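You operate a simulated robot arm through the tools that you are given. There is no shell and no other tool. Be economical: measure what you need, move in short steps, check, and stop when the job is done.

Carry out the task below with a simulated two-armed robot. There is one attempt and no reset: what you move stays moved.

## Task
Move the vase to the table, dust the sill and put vase and duster back.
Fine: hold the holder still while you pull the duster out. Set down upright: vase. What is to be rubbed or washed off counts as gone when no trace of it is left.

It is judged by the outcome, as a careful person would: the job done as asked, and still so three seconds after it is handed in. It fails if anything else is knocked over, pushed out of place, dropped, spilled or broken.

## Robot
Two 7-joint arms with two-finger parallel grippers on one trunk that stands fixed in place. Base frame: the origin is at the foot of the trunk, x ahead of it, y to its left, z up. Lengths are in m, angles in rad, forces in N, time in s.
The left shoulder is at [0.06, 0.189, 1.203], the right one opposite. With the tool pointing down near the work surface each hand reaches from about 0.1 to 0.5 m from the base axis, measured 20 degrees to its own side. Payload 3.43 kg a hand.
Tool frame (each hand has its own): the origin (TCP) lies between the finger pads and is the grasp point; the fingertips stand 0.03 m ahead of it; z points along the fingers, y is the line along which they close. Largest opening 0.094 m; finger width 0.028, thickness 0.01; the body of the gripper, 0.05 by 0.096 m, starts 0.055 m behind the TCP.
Orientation is that of the tool frame in the base frame, as a unit quaternion [w, x, y, z]. With the fingers straight down and closing along the base's y, the tool's x points along the base's -x, its y along +y and its z along -z.

## Interface
- The arms move only by the tool jog_arm. It takes "left_plan", "right_plan" or both (then of equal length, played together; a hand with none holds still); each is a list of rows, each an object of numbers (a shift or turn left out is 0, a gripper value left out holds the last): "dx", "dy", "dz": the shift along the tool's x, y, z in units of 30 mm (1.0 is 30 mm); "ax", "ay", "az": the turn, a rotation vector about the tool's x, y, z in units of 5 degrees (1.0 is 5 degrees). In form: [{"dx": .., "dy": .., "dz": .., "ax": .., "ay": .., "az": ..}, ...]. A call has 1 to 20 rows; each row shifts and turns the commanded pose from where the row before left it, along the tool's axes as they then stand. "left_claw" and "right_claw" are, for a hand that has rows, the opening, from 0 (shut) to 1 (fully open), set as the call begins (left out, the last holds). A call with a number of a shift or a turn outside -1 to 1 is refused whole. Rows are played at 5 a second. More than 0.05 m and 0.15 rad between two rows, or a gripper value outside its range, and nothing of the call is played. Where a pose cannot be reached the arm comes as near as it can. A force on the tool above 60 N (or 10 N above the force at the start of the call, whichever is more), or a blocked arm, ends the call early, and 0.2 s more pass. The fingers move at their own pace (about 0.153 m/s each) and stop on an object; they squeeze with about 28 N. The grip force told is the motor's: it shows also when the fingers shut on nothing. Time passes only in rows, and 0.2 s behind the last, so rows that do not move let the fingers close. The reply holds the time, the measured pose of the TCP, the force on the tool along the base axes, the opening and the grip force, in the units named above and with some noise, with the torque about the TCP (base axes, N m) and any sound that the robot's microphone picked up.
- Cameras (640 x 400 px; columns grow to the right, rows downward): "scene" is now at [-0.0062, -0.0328, 1.7344]; the picture's right is [-0.52, -0.85, 0.00], its down [-0.77, 0.47, -0.44] and it looks along [0.37, -0.23, -0.90] (base axes); focal length 323 px, centre (320, 200). "left" rides on the left gripper at [0.076, -0.014, -0.103] in its tool frame; the picture's right is [0.18, 0.98, 0.00], its down [-0.75, 0.14, -0.64] and it looks along [-0.63, 0.12, 0.77] (tool axes); focal length 243 px, centre (320, 200). "right" rides on the right gripper at [0.076, 0.014, -0.102] in its tool frame; the picture's right is [-0.18, 0.98, 0.00], its down [-0.75, -0.14, -0.64] and it looks along [-0.63, -0.12, 0.77] (tool axes); focal length 243 px, centre (320, 200). There is no depth. A picture from a camera that has moved, and an enlarged one, comes with that camera's place and axes in the base frame and with its lens.
- grab_frame(camera): a new picture of that camera. No time passes.
- move_column(by): slides the trunk up (or, below 0, down) by that many m; the arms and the scene camera ride with it, the base frame stays. It gives what a move gives, with no picture.
- turn_head(pan, tilt): turns the head with the scene camera to pan (to the left, within 1.501 rad either way) and tilt (down, from -0.506 to 1.204), counted from straight ahead of the robot. It gives what a move gives.
- close_up(camera, box): a new picture of the part [left, top, right, bottom] of that camera's present view, enlarged. No time passes.
- close_job(): hands the job in; it is judged then, once.

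Work in short steps. Places have to be worked out from the pictures, the camera data and where the tool is seen: move nearer, look again, correct. Check each grasp and each placing, and mend what went wrong. You have 120 turns and 74 pictures in all, those below and enlarged ones among them. Open the grippers and draw the arms clear of the work before you hand the job in, unless the task says otherwise; then end with one line.

The tools are called after "Call:" as a command line: name --argument value ..., lists and objects as JSON in quotes. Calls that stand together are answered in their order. jog_arm: Moves the arms, as the interface text tells. Its arguments: {"type":"object","properties":{"left_plan":{"type":"array","items":{"type":"object","properties":{"dx":{"type":"number"},"dy":{"type":"number"},"dz":{"type":"number"},"ax":{"type":"number"},"ay":{"type":"number"},"az":{"type":"number"}}}},"left_claw":{"type":"number"},"right_plan":{"type":"array","items":{"type":"object","properties":{"dx":{"type":"number"},"dy":{"type":"number"},"dz":{"type":"number"},"ax":{"type":"number"},"ay":{"type":"number"},"az":{"type":"number"}}}},"right_claw":{"type":"number"}},"required":[]} The other tools are called the same way: move_column (by) slides the trunk up or down; turn_head (pan, tilt) turns the head that bears the scene camera; grab_frame (camera) takes a picture; close_up (camera, box) takes an enlarged picture of a part of a camera's view; close_job () hands the job in.

At the start:

```text
clock: 0.0
left_tool_pos: [0.4119, 0.0343, 1.2049]
left_tcp_rot: [0.001, 0.0, 1.0, 0.0]
left_force: [-0.1, -0.3, 0.5]
left_torque: [0.0, -0.04, 0.02]
left_grip_width: 0.0943
left_gripper_force: 0.1
right_tool_pos: [0.3171, -0.2624, 1.2514]
right_tcp_rot: [0.0, 0.0, 1.0, 0.0]
right_force: [-0.7, 0.3, 0.1]
right_torque: [0.0, 0.0, 0.0]
right_grip_width: 0.094
right_gripper_force: 0.1
trunk travel left (down, up): [-0.875, 0.115]
head pan, tilt: [-0.548, 1.117]
```

scene: 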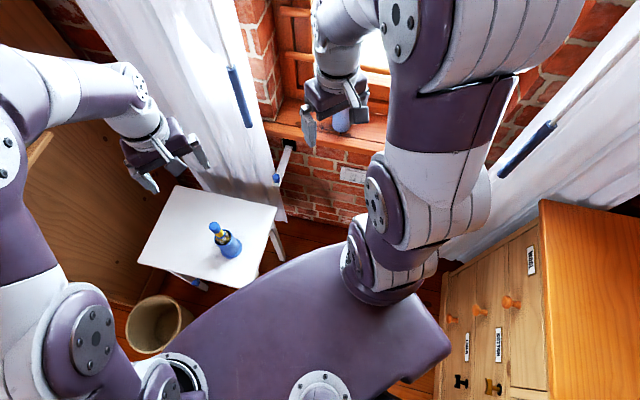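
right: 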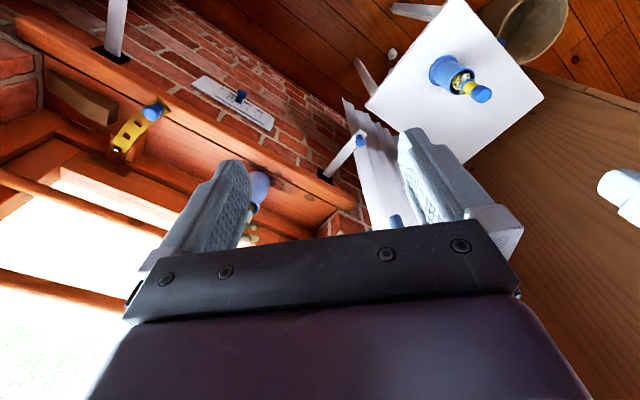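
left: 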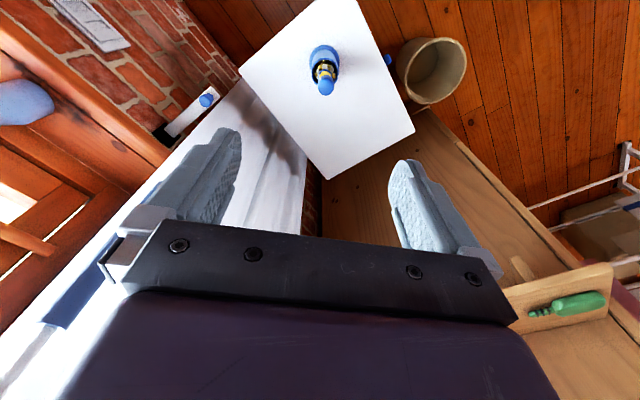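

The arms hide the sill in the scene view. I turn the head to get a better look at the sill and table.

Call:
turn_head --pan -0.3 --tilt 0.8

Call:
grab_frame --camera "scene"

Call:
close_up --camera "right" --box '[0, 0, 400, 250]'

Call:
close_up --camera "left" --box '[220, 0, 480, 162]'

```text
clock: 0.8
left_tool_pos: [0.4118, 0.0343, 1.2052]
left_tcp_rot: [0.001, 0.0, 1.0, 0.0]
left_force: [-0.3, 0.0, 0.5]
left_torque: [0.01, 0.05, 0.04]
left_grip_width: 0.0942
left_gripper_force: 0.1
right_tool_pos: [0.3184, -0.2614, 1.2534]
right_tcp_rot: [0.0, 0.001, 1.0, 0.001]
right_force: [0.0, 0.1, 0.5]
right_torque: [0.01, 0.03, -0.01]
right_grip_width: 0.0943
right_gripper_force: 0.1
trunk travel left (down, up): [-0.875, 0.115]
head pan, tilt: [-0.3, 0.799]
```

```text
70 pictures are left
camera scene: at [0.0179, -0.0245, 1.7572], right [-0.3, -0.96, 0.0], down [-0.69, 0.21, -0.7], along [0.67, -0.21, -0.72], focal length 323 px, centre (320, 200)
```

scene: 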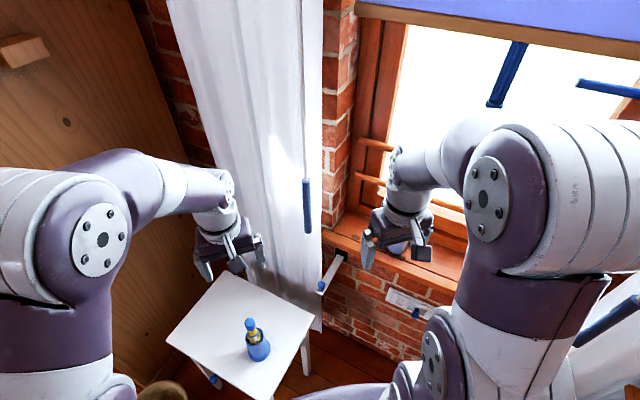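

```text
1.60 times, centred on (200, 125) of right
camera zoom: at [0.242, -0.2476, 1.3556], right [0.18, 0.98, 0.0], down [0.75, -0.14, 0.64], along [0.63, -0.12, -0.77], focal length 388 px, centre (512, 320)
```

zoom: 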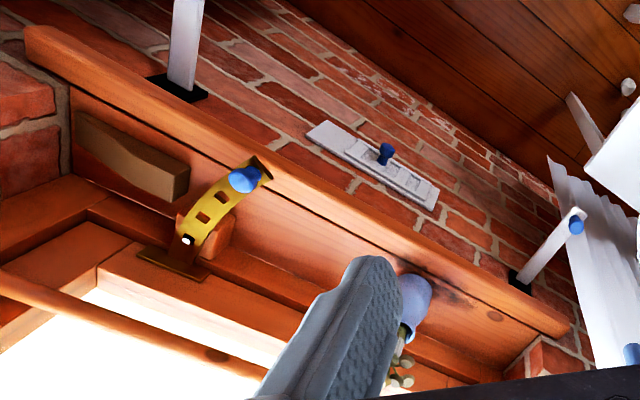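

```text
2.46 times, centred on (350, 81) of left
camera zoom: at [0.3351, 0.0202, 1.3078], right [-0.18, 0.98, 0.0], down [0.75, 0.14, 0.64], along [0.63, 0.12, -0.77], focal length 597 px, centre (246, 493)
```

zoom: 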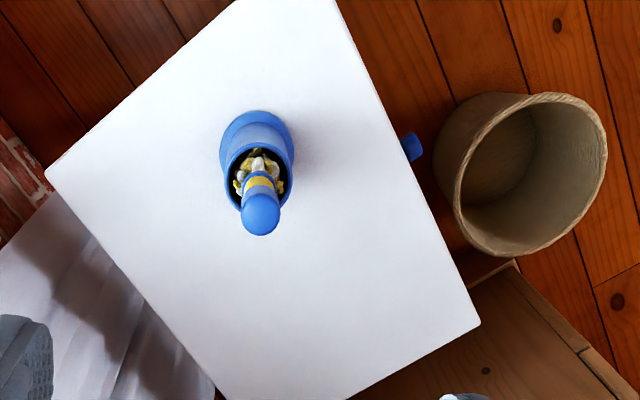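

Vase is partly behind the right finger. I'll retract the right hand and look at the sill again.

Call:
jog_arm --right_plan '[{"dx": 1}, {"dx": 1}, {"dx": 1}, {"dx": 0.5, "dy": -1}, {"dy": -1}, {"dy": -1}]'

Call:
turn_head --pan -0.5 --tilt 0.75

Call:
grab_frame --camera "right"

Call:
grab_frame --camera "scene"

```text
clock: 2.2
left_tool_pos: [0.4123, 0.0345, 1.2045]
left_tcp_rot: [0.0, -0.001, 1.0, 0.0]
left_force: [0.2, -0.3, 0.7]
left_torque: [0.02, 0.03, 0.0]
left_grip_width: 0.0942
left_gripper_force: 0.0
right_tool_pos: [0.2146, -0.3529, 1.2517]
right_tcp_rot: [0.0, 0.001, 1.0, 0.001]
right_force: [-0.3, -0.3, -0.8]
right_torque: [0.01, -0.01, 0.0]
right_grip_width: 0.0943
right_gripper_force: 0.1
trunk travel left (down, up): [-0.875, 0.115]
head pan, tilt: [-0.3, 0.799]
```

```text
clock: 2.9
left_tool_pos: [0.4119, 0.0348, 1.2047]
left_tcp_rot: [0.0, 0.0, 1.0, 0.0]
left_force: [0.5, -1.0, -0.4]
left_torque: [0.01, 0.0, -0.01]
left_grip_width: 0.0938
left_gripper_force: 0.0
right_tool_pos: [0.2136, -0.3519, 1.2532]
right_tcp_rot: [0.0, -0.001, 1.0, 0.0]
right_force: [0.6, -0.4, 0.5]
right_torque: [-0.02, -0.02, -0.01]
right_grip_width: 0.0937
right_gripper_force: 0.1
trunk travel left (down, up): [-0.875, 0.115]
head pan, tilt: [-0.499, 0.75]
```

```text
67 pictures are left
camera right: at [0.1372, -0.337, 1.3557], right [0.18, 0.98, 0.0], down [0.75, -0.14, 0.64], along [0.63, -0.12, -0.77], focal length 243 px, centre (320, 200)
```

right: 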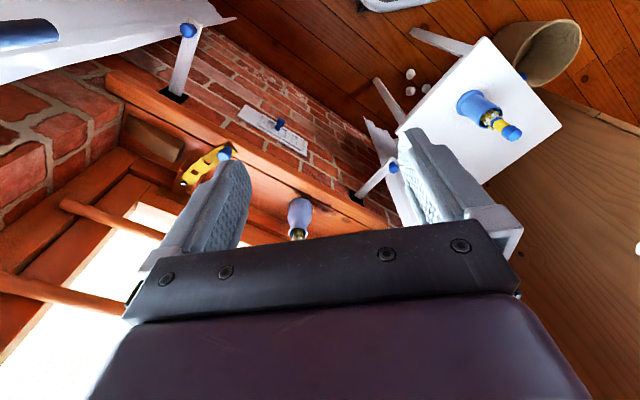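

```text
66 pictures are left
camera scene: at [0.0135, -0.0402, 1.7612], right [-0.48, -0.88, 0.0], down [-0.6, 0.33, -0.73], along [0.64, -0.35, -0.68], focal length 323 px, centre (320, 200)
```

scene: 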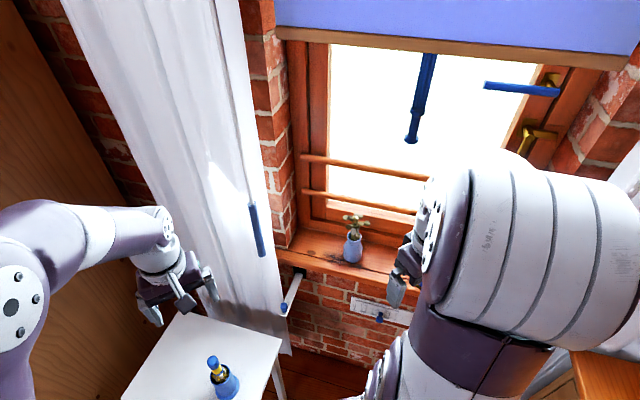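

Call:
close_up --camera "scene" --box '[260, 180, 420, 280]'

Call:
close_up --camera "right" --box '[100, 60, 420, 260]'

```text
4.00 times, centred on (340, 230) of scene
camera zoom: at [0.0135, -0.0402, 1.7612], right [-0.48, -0.88, 0.0], down [-0.6, 0.33, -0.73], along [0.64, -0.35, -0.68], focal length 1292 px, centre (240, 80)
```

zoom: 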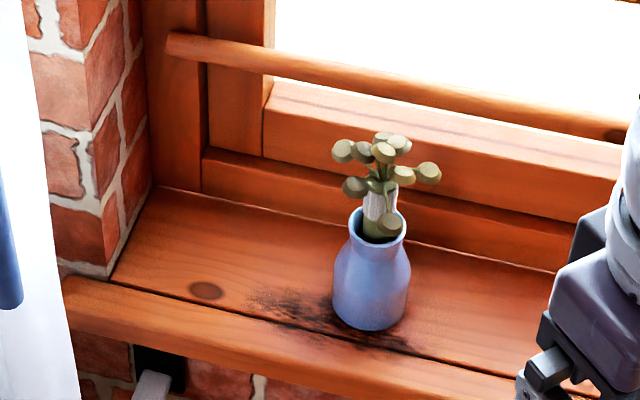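

```text
2.00 times, centred on (260, 160) of right
camera zoom: at [0.1372, -0.337, 1.3557], right [0.18, 0.98, 0.0], down [0.75, -0.14, 0.64], along [0.63, -0.12, -0.77], focal length 485 px, centre (440, 280)
```

zoom: 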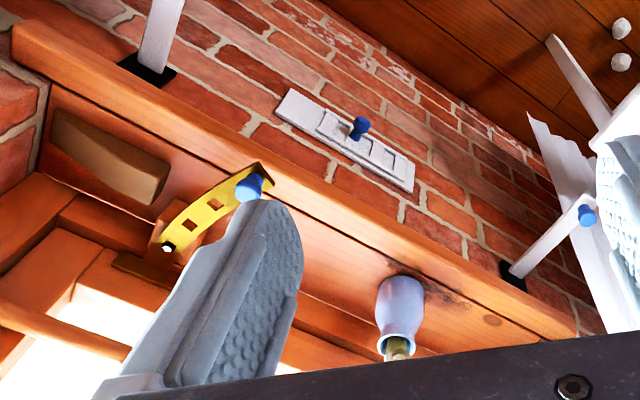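

Vase stands at roughly (0.54, -0.455), sill top ~0.87. I orient the right tool yawed ~-25° and pitched forward ~60° to grasp the vase from the front.

Call:
jog_arm --right_plan '[{"az": 1}, {"az": 1}, {"az": 1}, {"az": 1}, {"az": 1}, {"ay": -1}, {"ay": -1}, {"ay": -1}, {"ay": -1}, {"ay": -1}, {"ay": -1}, {"ay": -1}, {"ay": -1}, {"ay": -1}, {"ay": -1}, {"ay": -1}, {"ay": -1}]'

Call:
grab_frame --camera "right"

Call:
grab_frame --camera "scene"

```text
clock: 6.5
left_tool_pos: [0.412, 0.0332, 1.2055]
left_tcp_rot: [0.001, 0.001, 1.0, 0.0]
left_force: [-0.5, 1.1, -0.1]
left_torque: [0.0, -0.01, 0.01]
left_grip_width: 0.0939
left_gripper_force: 0.0
right_tool_pos: [0.2401, -0.4051, 1.2437]
right_tcp_rot: [0.489, 0.188, 0.845, -0.11]
right_force: [-0.8, -0.1, 0.2]
right_torque: [0.01, -0.01, -0.03]
right_grip_width: 0.0941
right_gripper_force: 0.0
right hand out of reach, approached as far as the arm can: row 9, 10, 11, 12, 13, 14, 15
trunk travel left (down, up): [-0.875, 0.115]
head pan, tilt: [-0.499, 0.75]
```

```text
63 pictures are left
camera right: at [0.1298, -0.3379, 1.2288], right [0.5, 0.85, 0.16], down [-0.22, -0.05, 0.97], along [0.84, -0.52, 0.17], focal length 243 px, centre (320, 200)
```

right: 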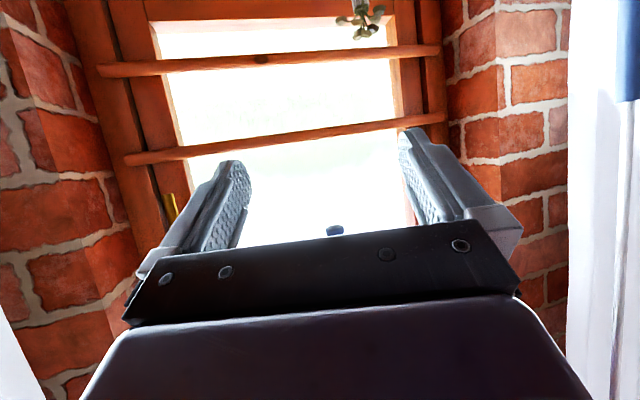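

```text
62 pictures are left
camera scene: at [0.0135, -0.0405, 1.7612], right [-0.48, -0.88, 0.0], down [-0.6, 0.33, -0.73], along [0.64, -0.35, -0.68], focal length 323 px, centre (320, 200)
```

scene: 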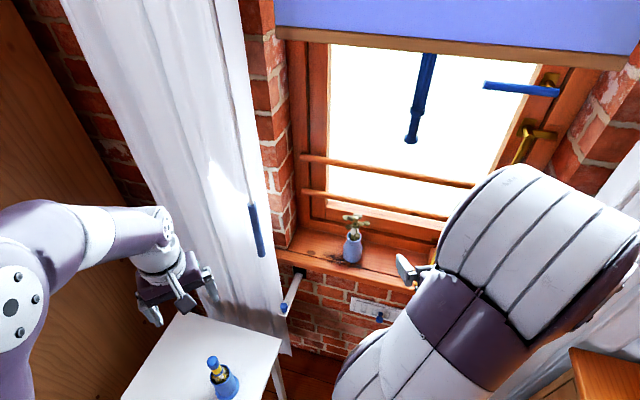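

Orientation is right (30° below horizontal). Moving to a standoff before the vase, then re-measure.

Call:
jog_arm --right_plan '[{"dx": 0.467, "dy": 0.27, "dz": 0.82}, {"dx": 0.467, "dy": 0.27, "dz": 0.82}, {"dx": 0.467, "dy": 0.27, "dz": 0.82}, {"dx": 0.467, "dy": 0.27, "dz": 0.82}, {"dx": 0.467, "dy": 0.27, "dz": 0.82}, {"dx": 0.467, "dy": 0.27, "dz": 0.82}, {"dx": 0.467, "dy": 0.27, "dz": 0.82}, {"dx": 0.467, "dy": 0.27, "dz": 0.82}, {"dx": 0.467, "dy": 0.27, "dz": 0.82}, {"dx": 0.467, "dy": 0.27, "dz": 0.82}]'

Call:
grab_frame --camera "right"

Call:
close_up --camera "scene" --box '[280, 180, 440, 280]'

```text
clock: 8.7
left_tool_pos: [0.412, 0.0332, 1.2058]
left_tcp_rot: [-0.001, 0.0, 1.0, 0.0]
left_force: [0.0, 0.2, -0.1]
left_torque: [0.03, -0.02, 0.04]
left_grip_width: 0.0944
left_gripper_force: 0.0
right_tool_pos: [0.4173, -0.4508, 1.0351]
right_tcp_rot: [0.488, 0.188, 0.846, -0.102]
right_force: [0.7, 0.1, -0.5]
right_torque: [0.01, -0.01, 0.03]
right_grip_width: 0.0939
right_gripper_force: 0.0
right hand out of reach, approached as far as the arm can: row 3, 4, 5, 7, 8, 9, 10
trunk travel left (down, up): [-0.875, 0.115]
head pan, tilt: [-0.499, 0.75]
```

```text
61 pictures are left
camera right: at [0.3077, -0.3849, 1.0215], right [0.5, 0.85, 0.17], down [-0.22, -0.06, 0.97], along [0.84, -0.52, 0.16], focal length 243 px, centre (320, 200)
```

right: 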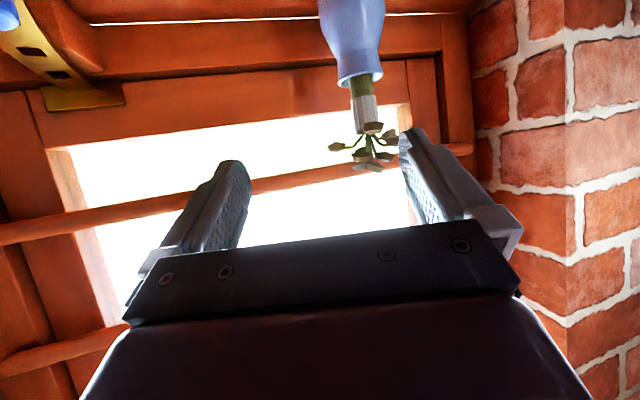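

```text
4.00 times, centred on (360, 230) of scene
camera zoom: at [0.0151, -0.0411, 1.7612], right [-0.48, -0.88, 0.0], down [-0.6, 0.33, -0.73], along [0.64, -0.35, -0.68], focal length 1292 px, centre (160, 80)
```

zoom: 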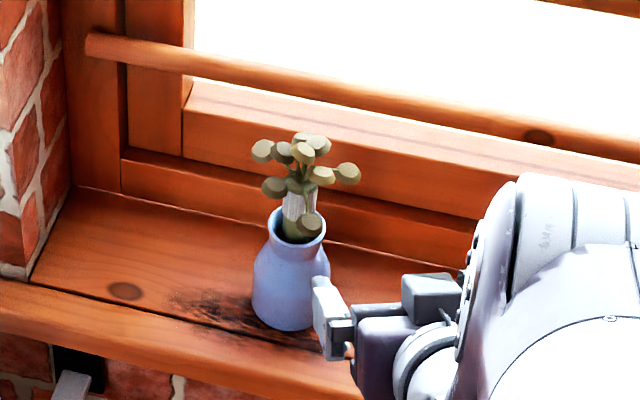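

The vase rim triangulates to (0.58, -0.48, 0.944), with the sill at z≈0.81. I move on toward a pre-grasp about 12 cm short and see how the arm follows.

Call:
jog_arm --right_plan '[{"dx": 0.6, "dy": 0.47, "dz": 0.86}, {"dx": 0.6, "dy": 0.47, "dz": 0.86}, {"dx": 0.6, "dy": 0.47, "dz": 0.86}, {}]'

```text
clock: 9.7
left_tool_pos: [0.4119, 0.0343, 1.2057]
left_tcp_rot: [0.0, 0.0, 1.0, 0.0]
left_force: [0.8, 0.5, 0.2]
left_torque: [0.0, 0.03, 0.02]
left_grip_width: 0.0939
left_gripper_force: 0.0
right_tool_pos: [0.4565, -0.454, 0.9927]
right_tcp_rot: [0.488, 0.189, 0.846, -0.103]
right_force: [-0.2, -0.1, -0.1]
right_torque: [0.0, -0.01, 0.0]
right_grip_width: 0.0943
right_gripper_force: 0.1
right hand out of reach, approached as far as the arm can: row 1, 2, 3
trunk travel left (down, up): [-0.875, 0.115]
head pan, tilt: [-0.499, 0.75]
```

The arm is limited by folding here; lowering the trunk by 0.1 brings the hand down at the same relative pose.

Call:
move_column --by -0.08

Call:
grab_frame --camera "right"

Call:
grab_frame --camera "scene"

```text
clock: 10.9
left_tool_pos: [0.4113, 0.035, 1.1259]
left_tcp_rot: [0.0, 0.0, 1.0, 0.001]
left_force: [-0.2, -0.3, 0.0]
left_torque: [-0.01, 0.01, -0.02]
left_grip_width: 0.0941
left_gripper_force: 0.1
right_tool_pos: [0.4558, -0.4537, 0.9126]
right_tcp_rot: [0.488, 0.188, 0.846, -0.102]
right_force: [-0.2, -0.3, 0.5]
right_torque: [0.02, 0.02, 0.01]
right_grip_width: 0.0939
right_gripper_force: 0.0
trunk travel left (down, up): [-0.795, 0.195]
head pan, tilt: [-0.499, 0.75]
```

```text
59 pictures are left
camera right: at [0.3456, -0.3878, 0.9], right [0.49, 0.85, 0.17], down [-0.22, -0.06, 0.97], along [0.84, -0.52, 0.16], focal length 243 px, centre (320, 200)
```

right: 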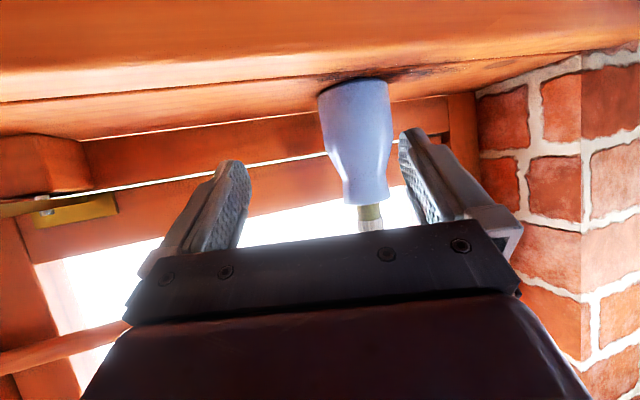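

```text
58 pictures are left
camera scene: at [0.0137, -0.0403, 1.6812], right [-0.48, -0.88, 0.0], down [-0.6, 0.33, -0.73], along [0.64, -0.35, -0.68], focal length 323 px, centre (320, 200)
```

scene: 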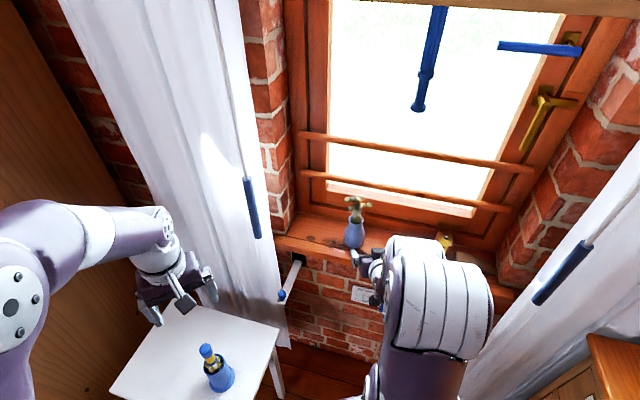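

The vase is slightly to tool +y of the finger mid-line (~3 cm). Shift sideways first and check that the arm follows.

Call:
jog_arm --right_plan '[{"dy": 0.5}, {"dy": 0.5}, {}]'

```text
clock: 11.7
left_tool_pos: [0.4111, 0.0329, 1.1247]
left_tcp_rot: [-0.001, 0.0, 1.0, 0.0]
left_force: [-0.2, -0.3, 0.6]
left_torque: [0.01, 0.03, -0.02]
left_grip_width: 0.0937
left_gripper_force: 0.0
right_tool_pos: [0.4693, -0.4404, 0.9156]
right_tcp_rot: [0.489, 0.191, 0.846, -0.096]
right_force: [0.5, 0.7, 0.2]
right_torque: [0.01, -0.03, -0.01]
right_grip_width: 0.0941
right_gripper_force: 0.1
right hand out of reach, approached as far as the arm can: row 1, 2
trunk travel left (down, up): [-0.795, 0.195]
head pan, tilt: [-0.499, 0.75]
```

Partly followed; advance half way with the small sideways correction, then re-check.

Call:
jog_arm --right_plan '[{"dy": 0.15, "dz": 0.6, "dx": -0.2}, {"dy": 0.15, "dz": 0.6, "dx": -0.2}, {"dy": 0.1}]'

Call:
grab_frame --camera "right"

Call:
close_up --camera "scene" --box '[280, 170, 440, 270]'

```text
clock: 12.5
left_tool_pos: [0.4103, 0.0344, 1.1249]
left_tcp_rot: [-0.001, 0.001, 1.0, 0.0]
left_force: [-0.4, 0.7, 0.0]
left_torque: [-0.01, 0.0, -0.04]
left_grip_width: 0.094
left_gripper_force: 0.1
right_tool_pos: [0.5006, -0.4553, 0.9086]
right_tcp_rot: [0.487, 0.189, 0.846, -0.102]
right_force: [0.6, 0.0, -0.9]
right_torque: [-0.03, 0.01, -0.01]
right_grip_width: 0.0941
right_gripper_force: 0.0
right hand out of reach, approached as far as the arm can: row 1, 2
trunk travel left (down, up): [-0.795, 0.195]
head pan, tilt: [-0.499, 0.75]
```

```text
57 pictures are left
camera right: at [0.3907, -0.3887, 0.8946], right [0.49, 0.85, 0.17], down [-0.22, -0.06, 0.97], along [0.84, -0.52, 0.16], focal length 243 px, centre (320, 200)
```

right: 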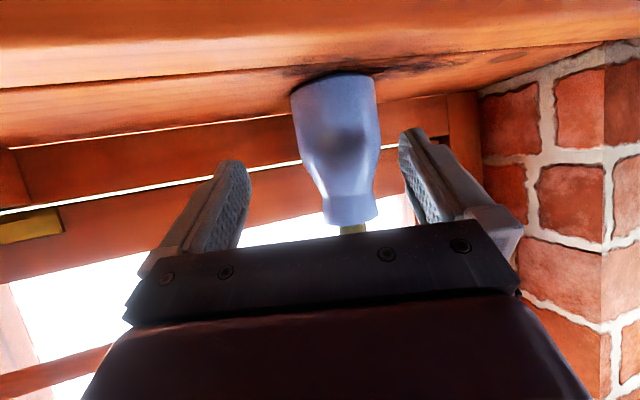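

```text
4.00 times, centred on (360, 220) of scene
camera zoom: at [0.013, -0.0396, 1.6812], right [-0.48, -0.88, 0.0], down [-0.6, 0.33, -0.73], along [0.64, -0.35, -0.68], focal length 1292 px, centre (160, 120)
```

zoom: 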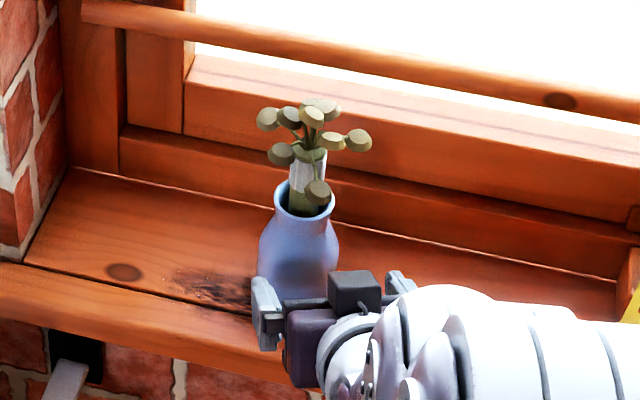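

Vase re-measured at (0.579, -0.477), rim 0.937, sill ~0.832. Advance the remaining 8 cm with a slight +y correction.

Call:
jog_arm --right_plan '[{"dy": 0.35, "dx": -0.1}, {"dz": 0.7, "dy": 0.1, "dx": -0.1}, {"dz": 0.7, "dy": 0.1, "dx": -0.1}]'

Call:
grab_frame --camera "right"

```text
clock: 13.3
left_tool_pos: [0.4122, 0.0342, 1.1247]
left_tcp_rot: [0.0, 0.0, 1.0, 0.0]
left_force: [-0.1, -0.1, 0.3]
left_torque: [0.02, -0.05, 0.03]
left_grip_width: 0.0938
left_gripper_force: 0.0
right_tool_pos: [0.5459, -0.4641, 0.8943]
right_tcp_rot: [0.489, 0.187, 0.846, -0.102]
right_force: [0.4, -0.3, 0.4]
right_torque: [-0.01, -0.04, 0.02]
right_grip_width: 0.094
right_gripper_force: 0.0
right hand out of reach, approached as far as the arm can: row 1
trunk travel left (down, up): [-0.795, 0.195]
head pan, tilt: [-0.499, 0.75]
```

```text
55 pictures are left
camera right: at [0.435, -0.3967, 0.8808], right [0.49, 0.85, 0.17], down [-0.22, -0.06, 0.97], along [0.84, -0.52, 0.16], focal length 243 px, centre (320, 200)
```

right: 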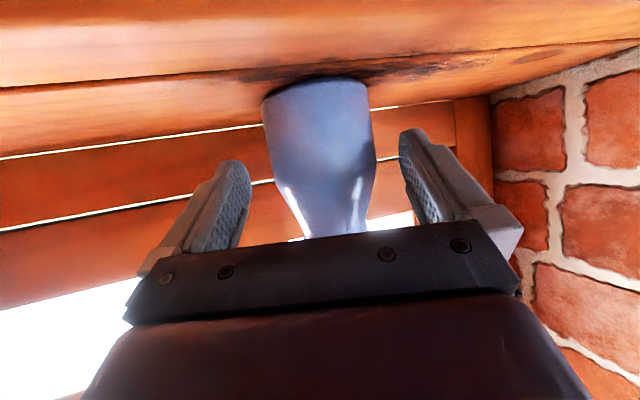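

Vase is now centred between the fingers. Advance 38 mm and close.

Call:
jog_arm --right_plan '[{"dz": 0.63, "dy": 0.04, "dx": -0.09}, {"dz": 0.63, "dy": 0.04, "dx": -0.09}]'

Call:
jog_arm --right_plan '[{}, {}, {}]' --right_claw 0

Call:
grab_frame --camera "right"

```text
clock: 13.9
left_tool_pos: [0.4116, 0.0333, 1.1262]
left_tcp_rot: [0.0, 0.0, 1.0, 0.0]
left_force: [-0.2, 0.0, 0.0]
left_torque: [-0.01, -0.02, -0.01]
left_grip_width: 0.0937
left_gripper_force: 0.0
right_tool_pos: [0.5765, -0.4743, 0.8806]
right_tcp_rot: [0.489, 0.188, 0.846, -0.102]
right_force: [0.2, 0.6, -0.5]
right_torque: [-0.01, -0.01, 0.0]
right_grip_width: 0.094
right_gripper_force: 0.0
trunk travel left (down, up): [-0.795, 0.195]
head pan, tilt: [-0.499, 0.75]
```

```text
clock: 14.7
left_tool_pos: [0.4109, 0.0355, 1.1251]
left_tcp_rot: [0.0, 0.001, 1.0, 0.0]
left_force: [-0.4, 0.2, -0.5]
left_torque: [0.0, 0.0, 0.02]
left_grip_width: 0.094
left_gripper_force: 0.0
right_tool_pos: [0.5768, -0.4749, 0.882]
right_tcp_rot: [0.489, 0.188, 0.846, -0.103]
right_force: [-0.1, 0.3, 3.3]
right_torque: [-0.02, -0.07, 0.03]
right_grip_width: 0.0647
right_gripper_force: 28.2
trunk travel left (down, up): [-0.795, 0.195]
head pan, tilt: [-0.499, 0.75]
```

```text
54 pictures are left
camera right: at [0.4665, -0.4083, 0.8675], right [0.49, 0.85, 0.17], down [-0.23, -0.06, 0.97], along [0.84, -0.52, 0.16], focal length 243 px, centre (320, 200)
```

right: 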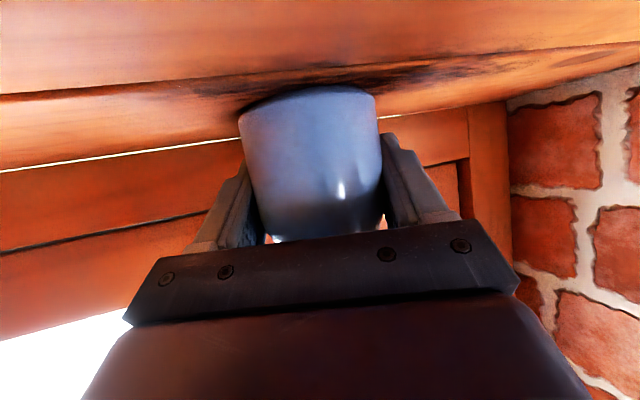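

Gripped at 65 mm width. Lift straight up with the trunk.

Call:
move_column --by 0.15

Call:
close_up --camera "scene" --box '[200, 140, 520, 340]'

```text
clock: 16.5
left_tool_pos: [0.413, 0.0349, 1.2753]
left_tcp_rot: [-0.001, 0.0, 1.0, 0.0]
left_force: [-0.3, -0.2, -0.8]
left_torque: [-0.01, 0.04, -0.01]
left_grip_width: 0.094
left_gripper_force: 0.0
right_tool_pos: [0.5765, -0.4739, 1.0302]
right_tcp_rot: [0.488, 0.188, 0.846, -0.102]
right_force: [0.4, 0.7, -2.2]
right_torque: [-0.02, -0.03, -0.02]
right_grip_width: 0.0651
right_gripper_force: 28.4
trunk travel left (down, up): [-0.945, 0.045]
head pan, tilt: [-0.499, 0.75]
```

```text
2.00 times, centred on (360, 240) of scene
camera zoom: at [0.0142, -0.0406, 1.8311], right [-0.48, -0.88, 0.0], down [-0.6, 0.33, -0.73], along [0.64, -0.35, -0.68], focal length 646 px, centre (240, 120)
```

zoom: 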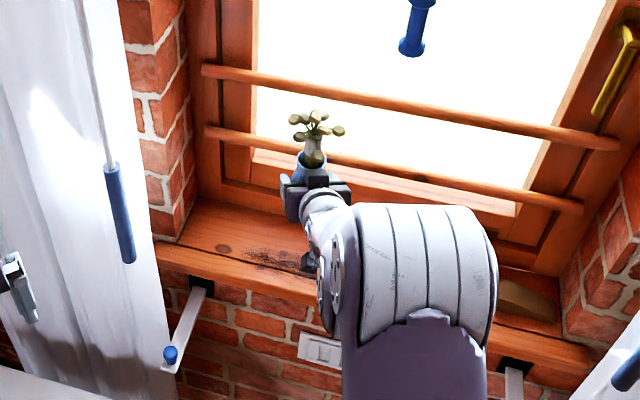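

Vase lifted cleanly. Swing the vase away from the wall toward the table side while yawing left, keeping it upright, and move the left hand leftward out of the way.

Call:
jog_arm --right_plan '[{"dx": 0.28, "dy": 0.75, "dz": -0.49, "ax": -0.694, "az": -0.399}, {"dx": 0.28, "dy": 0.75, "dz": -0.49, "ax": -0.694, "az": -0.399}, {"dx": 0.22, "dy": 0.82, "dz": -0.39, "ax": -0.694, "az": -0.399}, {"dx": 0.22, "dy": 0.82, "dz": -0.39, "ax": -0.694, "az": -0.399}, {"dx": 0.165, "dy": 0.87, "dz": -0.29, "ax": -0.694, "az": -0.399}, {"dx": 0.165, "dy": 0.87, "dz": -0.29, "ax": -0.694, "az": -0.399}, {"dx": 0.1, "dy": 0.91, "dz": -0.18, "ax": -0.694, "az": -0.399}, {"dx": 0.1, "dy": 0.91, "dz": -0.18, "ax": -0.694, "az": -0.399}, {"dx": 0.04, "dy": 0.93, "dz": -0.07, "ax": -0.694, "az": -0.399}, {"dx": 0.04, "dy": 0.93, "dz": -0.07, "ax": -0.694, "az": -0.399}]' --left_plan '[{"dy": 0.8}, {"dy": 0.8}, {"dy": 0.8}, {"dy": 0.8}, {"dy": 0.8}, {"dy": 0.8}, {"dy": 0.8}, {"dy": 0.8}, {"dy": 0.8}, {"dy": 0.8}]'

Call:
turn_head --pan -0.1 --tilt 0.9

Call:
grab_frame --camera "scene"

```text
clock: 18.7
left_tool_pos: [0.4113, 0.2767, 1.2744]
left_tcp_rot: [0.0, 0.0, 1.0, -0.001]
left_force: [-0.4, 0.2, -0.6]
left_torque: [-0.01, -0.01, -0.01]
left_grip_width: 0.0939
left_gripper_force: 0.0
right_tool_pos: [0.5058, -0.2021, 1.034]
right_tcp_rot: [0.497, -0.114, 0.857, 0.071]
right_force: [0.4, -0.5, -2.8]
right_torque: [-0.02, -0.01, -0.05]
right_grip_width: 0.0652
right_gripper_force: 28.6
trunk travel left (down, up): [-0.945, 0.045]
head pan, tilt: [-0.499, 0.75]
```

```text
clock: 19.5
left_tool_pos: [0.4126, 0.2736, 1.2749]
left_tcp_rot: [0.0, 0.0, 1.0, 0.0]
left_force: [-0.1, 0.3, 0.2]
left_torque: [0.01, 0.01, -0.03]
left_grip_width: 0.0942
left_gripper_force: 0.0
right_tool_pos: [0.5059, -0.203, 1.0343]
right_tcp_rot: [0.497, -0.111, 0.857, 0.071]
right_force: [0.4, -1.4, -2.7]
right_torque: [-0.02, -0.03, 0.03]
right_grip_width: 0.065
right_gripper_force: 27.8
trunk travel left (down, up): [-0.945, 0.045]
head pan, tilt: [-0.099, 0.901]
```

```text
52 pictures are left
camera scene: at [0.0165, -0.0088, 1.8193], right [-0.1, -0.99, 0.0], down [-0.78, 0.08, -0.62], along [0.62, -0.06, -0.78], focal length 323 px, centre (320, 200)
```

scene: 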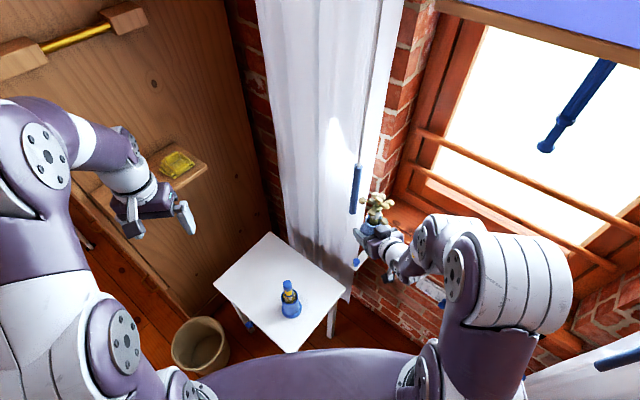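

No reach problems. The table is at about z=0.70 with its corners worked out; I'll set the vase at ≈(0.565, 0.0), clear of the holder at (0.44, 0.054). Move over that spot.

Call:
jog_arm --right_plan '[{"dx": -0.26, "dy": 0.71, "dz": 0.45, "ax": -0.217, "az": -0.125}, {"dx": -0.26, "dy": 0.71, "dz": 0.45, "ax": -0.217, "az": -0.125}, {"dx": -0.26, "dy": 0.71, "dz": 0.45, "ax": -0.217, "az": -0.125}, {"dx": -0.26, "dy": 0.71, "dz": 0.45, "ax": -0.217, "az": -0.125}, {"dx": -0.26, "dy": 0.71, "dz": 0.45, "ax": -0.217, "az": -0.125}, {"dx": -0.26, "dy": 0.71, "dz": 0.45, "ax": -0.217, "az": -0.125}, {"dx": -0.26, "dy": 0.71, "dz": 0.45, "ax": -0.217, "az": -0.125}, {"dx": -0.26, "dy": 0.71, "dz": 0.45, "ax": -0.217, "az": -0.125}]'

Call:
move_column --by -0.2

Call:
grab_frame --camera "scene"

Call:
grab_frame --camera "right"

Call:
grab_frame --camera "left"

```text
clock: 21.3
left_tool_pos: [0.4127, 0.2749, 1.2741]
left_tcp_rot: [-0.001, 0.0, 1.0, -0.001]
left_force: [0.2, 0.2, 0.2]
left_torque: [0.0, 0.0, 0.02]
left_grip_width: 0.0937
left_gripper_force: 0.2
right_tool_pos: [0.5722, -0.0195, 1.0352]
right_tcp_rot: [0.489, -0.191, 0.843, 0.116]
right_force: [0.3, 0.1, -2.1]
right_torque: [-0.02, 0.01, -0.03]
right_grip_width: 0.0646
right_gripper_force: 27.8
right hand out of reach, approached as far as the arm can: row 7, 8
trunk travel left (down, up): [-0.945, 0.045]
head pan, tilt: [-0.099, 0.901]
```

```text
clock: 23.5
left_tool_pos: [0.4116, 0.2759, 1.0735]
left_tcp_rot: [0.001, 0.001, 1.0, -0.001]
left_force: [-0.4, -0.6, 0.6]
left_torque: [0.01, 0.02, 0.02]
left_grip_width: 0.094
left_gripper_force: 0.0
right_tool_pos: [0.5716, -0.0198, 0.8372]
right_tcp_rot: [0.49, -0.192, 0.843, 0.117]
right_force: [0.1, -0.2, -1.5]
right_torque: [0.0, 0.02, -0.01]
right_grip_width: 0.0651
right_gripper_force: 28.5
trunk travel left (down, up): [-0.745, 0.245]
head pan, tilt: [-0.099, 0.901]
```

```text
51 pictures are left
camera scene: at [0.0164, -0.008, 1.6193], right [-0.1, -1.0, 0.0], down [-0.78, 0.08, -0.62], along [0.62, -0.06, -0.78], focal length 323 px, centre (320, 200)
```

scene: 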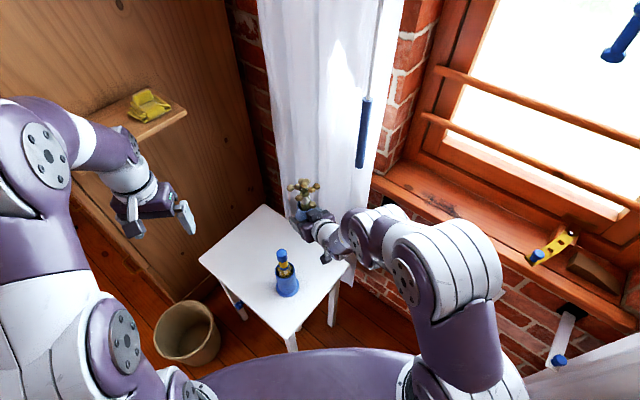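

```text
50 pictures are left
camera right: at [0.4505, -0.0615, 0.8223], right [-0.34, 0.92, 0.17], down [-0.1, -0.22, 0.97], along [0.93, 0.32, 0.17], focal length 243 px, centre (320, 200)
```

right: 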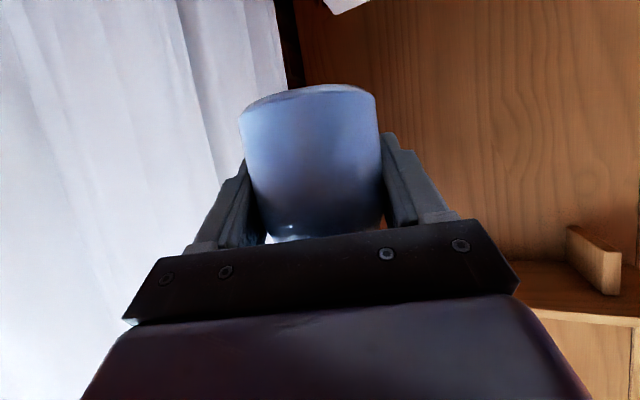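

```text
49 pictures are left
camera left: at [0.3357, 0.2605, 1.1771], right [-0.18, 0.98, 0.0], down [0.75, 0.14, 0.64], along [0.63, 0.12, -0.77], focal length 243 px, centre (320, 200)
```

left: 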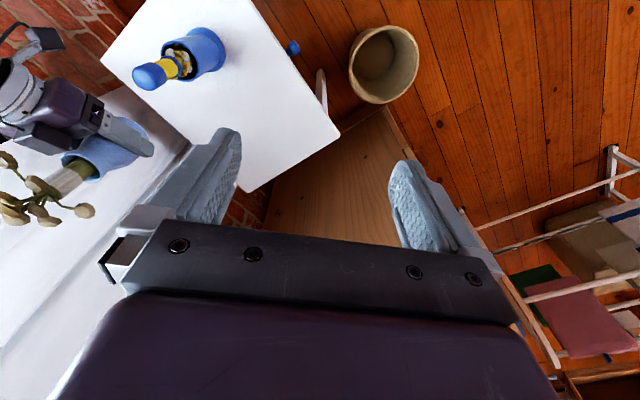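

Consistent triangulation across cameras puts the table top nearer z≈0.62, and then the vase's (0.572, -0.02) is 6 cm inside the edge and 15 cm from the holder — good. Lower with the trunk, first most of the way.

Call:
move_column --by -0.12

Call:
grab_frame --camera "right"

Call:
grab_frame --camera "left"

```text
clock: 25.0
left_tool_pos: [0.4118, 0.2737, 0.9544]
left_tcp_rot: [0.0, -0.001, 1.0, 0.0]
left_force: [0.2, 0.4, -0.2]
left_torque: [0.01, 0.02, -0.01]
left_grip_width: 0.0941
left_gripper_force: 0.0
right_tool_pos: [0.5719, -0.0196, 0.7169]
right_tcp_rot: [0.489, -0.191, 0.843, 0.116]
right_force: [0.5, -0.9, -2.0]
right_torque: [0.02, 0.01, 0.0]
right_grip_width: 0.0649
right_gripper_force: 28.4
trunk travel left (down, up): [-0.625, 0.365]
head pan, tilt: [-0.099, 0.901]
```

```text
48 pictures are left
camera right: at [0.4504, -0.0615, 0.7024], right [-0.34, 0.92, 0.17], down [-0.1, -0.22, 0.97], along [0.93, 0.32, 0.17], focal length 243 px, centre (320, 200)
```

right: 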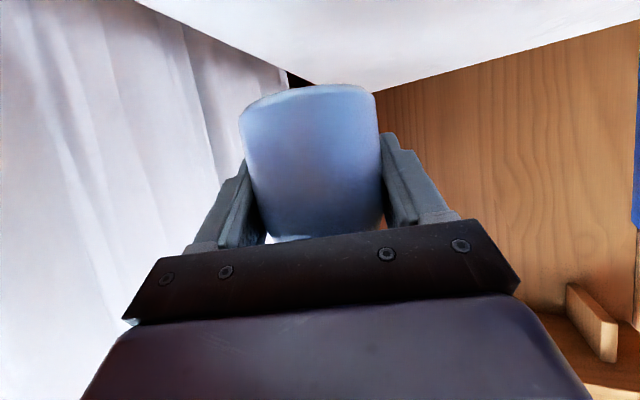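

```text
47 pictures are left
camera left: at [0.3356, 0.2605, 1.0571], right [-0.18, 0.98, 0.0], down [0.75, 0.14, 0.64], along [0.63, 0.12, -0.77], focal length 243 px, centre (320, 200)
```

left: 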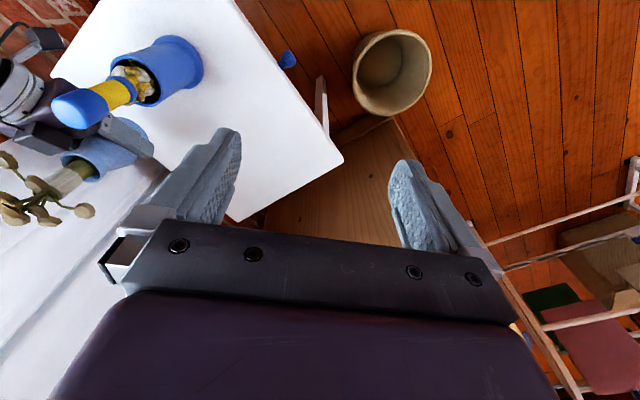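

Table surface now visible, bottom of vase still above it. Go down with the arm in small steps that stop on force.

Call:
jog_arm --right_plan '[{"dx": 0.29, "dz": 0.166}, {"dx": 0.29, "dz": 0.166}, {"dx": 0.29, "dz": 0.166}]'

Call:
grab_frame --camera "right"

```text
clock: 25.8
left_tool_pos: [0.4124, 0.2751, 0.9541]
left_tcp_rot: [0.0, 0.0, 1.0, 0.0]
left_force: [0.4, 0.8, -0.6]
left_torque: [-0.04, 0.0, -0.01]
left_grip_width: 0.0941
left_gripper_force: 0.1
right_tool_pos: [0.5728, -0.0195, 0.6869]
right_tcp_rot: [0.49, -0.19, 0.843, 0.116]
right_force: [-0.6, 0.1, -3.0]
right_torque: [0.0, 0.01, 0.01]
right_grip_width: 0.065
right_gripper_force: 27.7
trunk travel left (down, up): [-0.625, 0.365]
head pan, tilt: [-0.099, 0.901]
```

```text
46 pictures are left
camera right: at [0.4514, -0.0616, 0.6718], right [-0.34, 0.92, 0.17], down [-0.1, -0.22, 0.97], along [0.93, 0.32, 0.17], focal length 243 px, centre (320, 200)
```

right: 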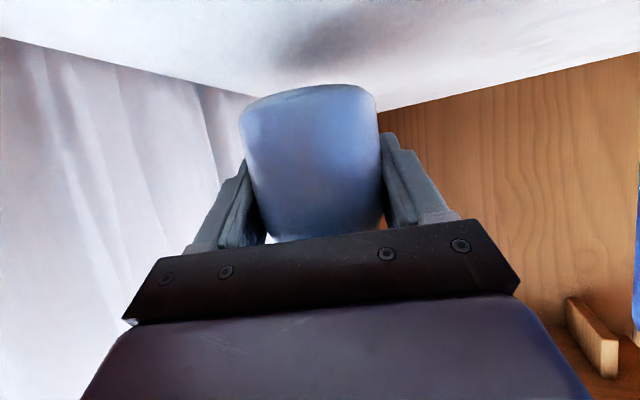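

Still a gap; continue down in 4 mm steps watching the vertical force.

Call:
jog_arm --right_plan '[{"dx": 0.116, "dz": 0.066}, {"dx": 0.116, "dz": 0.066}]'

Call:
jog_arm --right_plan '[{"dx": 0.116, "dz": 0.066}]'

Call:
jog_arm --right_plan '[{"dx": 0.087, "dz": 0.05}]'

```text
clock: 26.4
left_tool_pos: [0.412, 0.2745, 0.9544]
left_tcp_rot: [0.0, 0.0, 1.0, 0.0]
left_force: [-0.1, -0.1, 0.5]
left_torque: [-0.03, 0.02, -0.03]
left_grip_width: 0.0941
left_gripper_force: 0.1
right_tool_pos: [0.5715, -0.0191, 0.6777]
right_tcp_rot: [0.489, -0.19, 0.843, 0.116]
right_force: [0.3, 0.1, -2.1]
right_torque: [-0.01, -0.03, 0.0]
right_grip_width: 0.0649
right_gripper_force: 28.8
trunk travel left (down, up): [-0.625, 0.365]
head pan, tilt: [-0.099, 0.901]
```

```text
clock: 26.8
left_tool_pos: [0.4126, 0.2748, 0.9551]
left_tcp_rot: [0.0, 0.0, 1.0, 0.0]
left_force: [-0.1, 0.8, 0.1]
left_torque: [0.01, -0.04, -0.01]
left_grip_width: 0.0941
left_gripper_force: 0.0
right_tool_pos: [0.5708, -0.0194, 0.6738]
right_tcp_rot: [0.49, -0.19, 0.843, 0.116]
right_force: [0.1, 0.4, -3.0]
right_torque: [0.03, 0.0, -0.01]
right_grip_width: 0.0647
right_gripper_force: 28.0
trunk travel left (down, up): [-0.625, 0.365]
head pan, tilt: [-0.099, 0.901]
```

```text
clock: 27.2
left_tool_pos: [0.4121, 0.2747, 0.9551]
left_tcp_rot: [-0.001, 0.0, 1.0, -0.001]
left_force: [-0.4, -0.5, -0.8]
left_torque: [-0.03, -0.03, 0.04]
left_grip_width: 0.0941
left_gripper_force: 0.0
right_tool_pos: [0.5709, -0.0194, 0.6717]
right_tcp_rot: [0.489, -0.191, 0.843, 0.117]
right_force: [0.6, 0.1, -2.5]
right_torque: [0.0, 0.01, -0.04]
right_grip_width: 0.0648
right_gripper_force: 28.0
trunk travel left (down, up): [-0.625, 0.365]
head pan, tilt: [-0.099, 0.901]
```

No contact yet at TCP z 0.672; look at the gap and keep going.

Call:
close_up --camera "right" --box '[200, 30, 440, 180]'

Call:
jog_arm --right_plan '[{"dx": 0.087, "dz": 0.05}]'

Call:
jog_arm --right_plan '[{"dx": 0.087, "dz": 0.05}]'

Call:
jog_arm --right_plan '[{"dx": 0.087, "dz": 0.05}]'

```text
2.67 times, centred on (320, 105) of right
camera zoom: at [0.4504, -0.0615, 0.6567], right [-0.34, 0.92, 0.17], down [-0.1, -0.22, 0.97], along [0.93, 0.32, 0.17], focal length 647 px, centre (320, 453)
```

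zoom: 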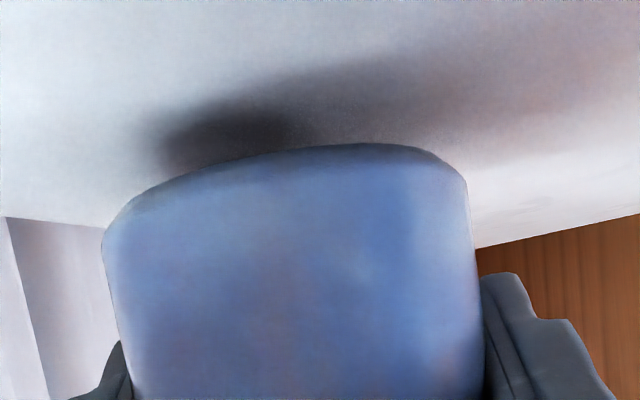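

```text
clock: 27.6
left_tool_pos: [0.4122, 0.2758, 0.9549]
left_tcp_rot: [-0.001, -0.001, 1.0, 0.0]
left_force: [0.4, 0.1, 0.7]
left_torque: [0.01, -0.02, 0.03]
left_grip_width: 0.094
left_gripper_force: 0.2
right_tool_pos: [0.5731, -0.0198, 0.6685]
right_tcp_rot: [0.489, -0.191, 0.843, 0.117]
right_force: [-0.6, 0.3, -2.2]
right_torque: [0.03, 0.0, 0.01]
right_grip_width: 0.0649
right_gripper_force: 28.4
trunk travel left (down, up): [-0.625, 0.365]
head pan, tilt: [-0.099, 0.901]
```

```text
clock: 28.0
left_tool_pos: [0.4131, 0.2749, 0.9546]
left_tcp_rot: [0.0, -0.001, 1.0, 0.0]
left_force: [-0.2, 0.0, 0.2]
left_torque: [-0.01, 0.01, 0.0]
left_grip_width: 0.094
left_gripper_force: 0.0
right_tool_pos: [0.5715, -0.0195, 0.6657]
right_tcp_rot: [0.489, -0.191, 0.843, 0.117]
right_force: [0.9, 0.1, -3.7]
right_torque: [-0.04, 0.0, -0.02]
right_grip_width: 0.065
right_gripper_force: 27.5
trunk travel left (down, up): [-0.625, 0.365]
head pan, tilt: [-0.099, 0.901]
```

```text
clock: 28.4
left_tool_pos: [0.4123, 0.275, 0.9548]
left_tcp_rot: [0.0, 0.0, 1.0, 0.0]
left_force: [0.1, 0.3, 0.7]
left_torque: [0.02, 0.0, 0.01]
left_grip_width: 0.0939
left_gripper_force: 0.1
right_tool_pos: [0.5709, -0.0198, 0.6631]
right_tcp_rot: [0.489, -0.191, 0.843, 0.117]
right_force: [1.1, 0.2, -2.6]
right_torque: [0.0, 0.0, 0.0]
right_grip_width: 0.0645
right_gripper_force: 27.9
trunk travel left (down, up): [-0.625, 0.365]
head pan, tilt: [-0.099, 0.901]
```

Still hanging free; keep stepping 2.5 mm.

Call:
jog_arm --right_plan '[{"dx": 0.087, "dz": 0.05}, {}]'

Call:
jog_arm --right_plan '[{"dx": 0.087, "dz": 0.05}, {}]'

Call:
close_up --camera "right" --box '[200, 30, 440, 180]'

```text
clock: 29.0
left_tool_pos: [0.4115, 0.2737, 0.9549]
left_tcp_rot: [0.0, 0.0, 1.0, 0.0]
left_force: [0.5, 0.7, -0.6]
left_torque: [0.01, 0.0, 0.0]
left_grip_width: 0.0942
left_gripper_force: 0.1
right_tool_pos: [0.5721, -0.0187, 0.6624]
right_tcp_rot: [0.491, -0.192, 0.842, 0.117]
right_force: [0.2, -3.2, 9.0]
right_torque: [-0.31, 0.27, 0.1]
right_grip_width: 0.0647
right_gripper_force: 27.8
trunk travel left (down, up): [-0.625, 0.365]
head pan, tilt: [-0.099, 0.901]
```

```text
clock: 29.6
left_tool_pos: [0.4105, 0.2757, 0.9555]
left_tcp_rot: [0.001, 0.0, 1.0, 0.0]
left_force: [-0.3, 0.1, 0.0]
left_torque: [0.0, -0.02, 0.0]
left_grip_width: 0.0941
left_gripper_force: 0.1
right_tool_pos: [0.5722, -0.0204, 0.6606]
right_tcp_rot: [0.493, -0.191, 0.841, 0.116]
right_force: [1.1, -4.9, 23.6]
right_torque: [-0.23, 0.25, 0.12]
right_grip_width: 0.065
right_gripper_force: 27.6
trunk travel left (down, up): [-0.625, 0.365]
head pan, tilt: [-0.099, 0.901]
```

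```text
2.67 times, centred on (320, 105) of right
camera zoom: at [0.4511, -0.0609, 0.6452], right [-0.35, 0.92, 0.17], down [-0.11, -0.22, 0.97], along [0.93, 0.32, 0.18], focal length 647 px, centre (320, 453)
```

zoom: 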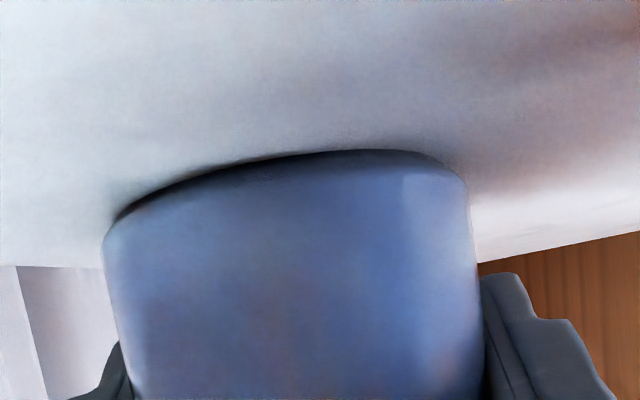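

Contact at TCP z≈0.662. Undo the last press step, then open.

Call:
jog_arm --right_plan '[{"dx": -0.09, "dz": -0.052}, {}]'

Call:
jog_arm --right_plan '[{}, {}, {}]' --right_claw 1

Call:
grab_frame --camera "right"

```text
clock: 30.2
left_tool_pos: [0.4109, 0.2751, 0.9546]
left_tcp_rot: [0.0, 0.0, 1.0, 0.0]
left_force: [0.8, -0.1, -0.1]
left_torque: [0.01, -0.01, 0.02]
left_grip_width: 0.0942
left_gripper_force: 0.0
right_tool_pos: [0.5722, -0.019, 0.6615]
right_tcp_rot: [0.49, -0.191, 0.842, 0.116]
right_force: [5.5, 1.2, 14.1]
right_torque: [0.2, -0.48, -0.01]
right_grip_width: 0.0653
right_gripper_force: 28.1
trunk travel left (down, up): [-0.625, 0.365]
head pan, tilt: [-0.099, 0.901]
```

```text
clock: 31.0
left_tool_pos: [0.4112, 0.2754, 0.9561]
left_tcp_rot: [0.0, 0.001, 1.0, 0.0]
left_force: [-0.2, 0.2, -0.4]
left_torque: [-0.01, 0.0, 0.01]
left_grip_width: 0.0943
left_gripper_force: 0.0
right_tool_pos: [0.5716, -0.0194, 0.6593]
right_tcp_rot: [0.488, -0.191, 0.844, 0.116]
right_force: [-0.1, -0.7, 0.7]
right_torque: [0.01, 0.0, -0.03]
right_grip_width: 0.094
right_gripper_force: 0.0
trunk travel left (down, up): [-0.625, 0.365]
head pan, tilt: [-0.099, 0.901]
```

```text
43 pictures are left
camera right: at [0.4501, -0.0615, 0.6451], right [-0.34, 0.92, 0.17], down [-0.1, -0.22, 0.97], along [0.93, 0.32, 0.17], focal length 243 px, centre (320, 200)
```

right: 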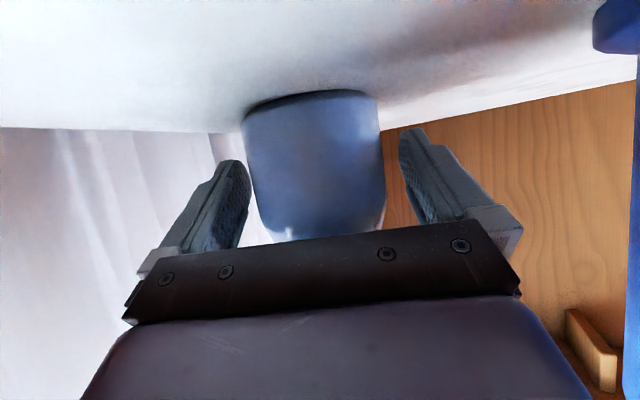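

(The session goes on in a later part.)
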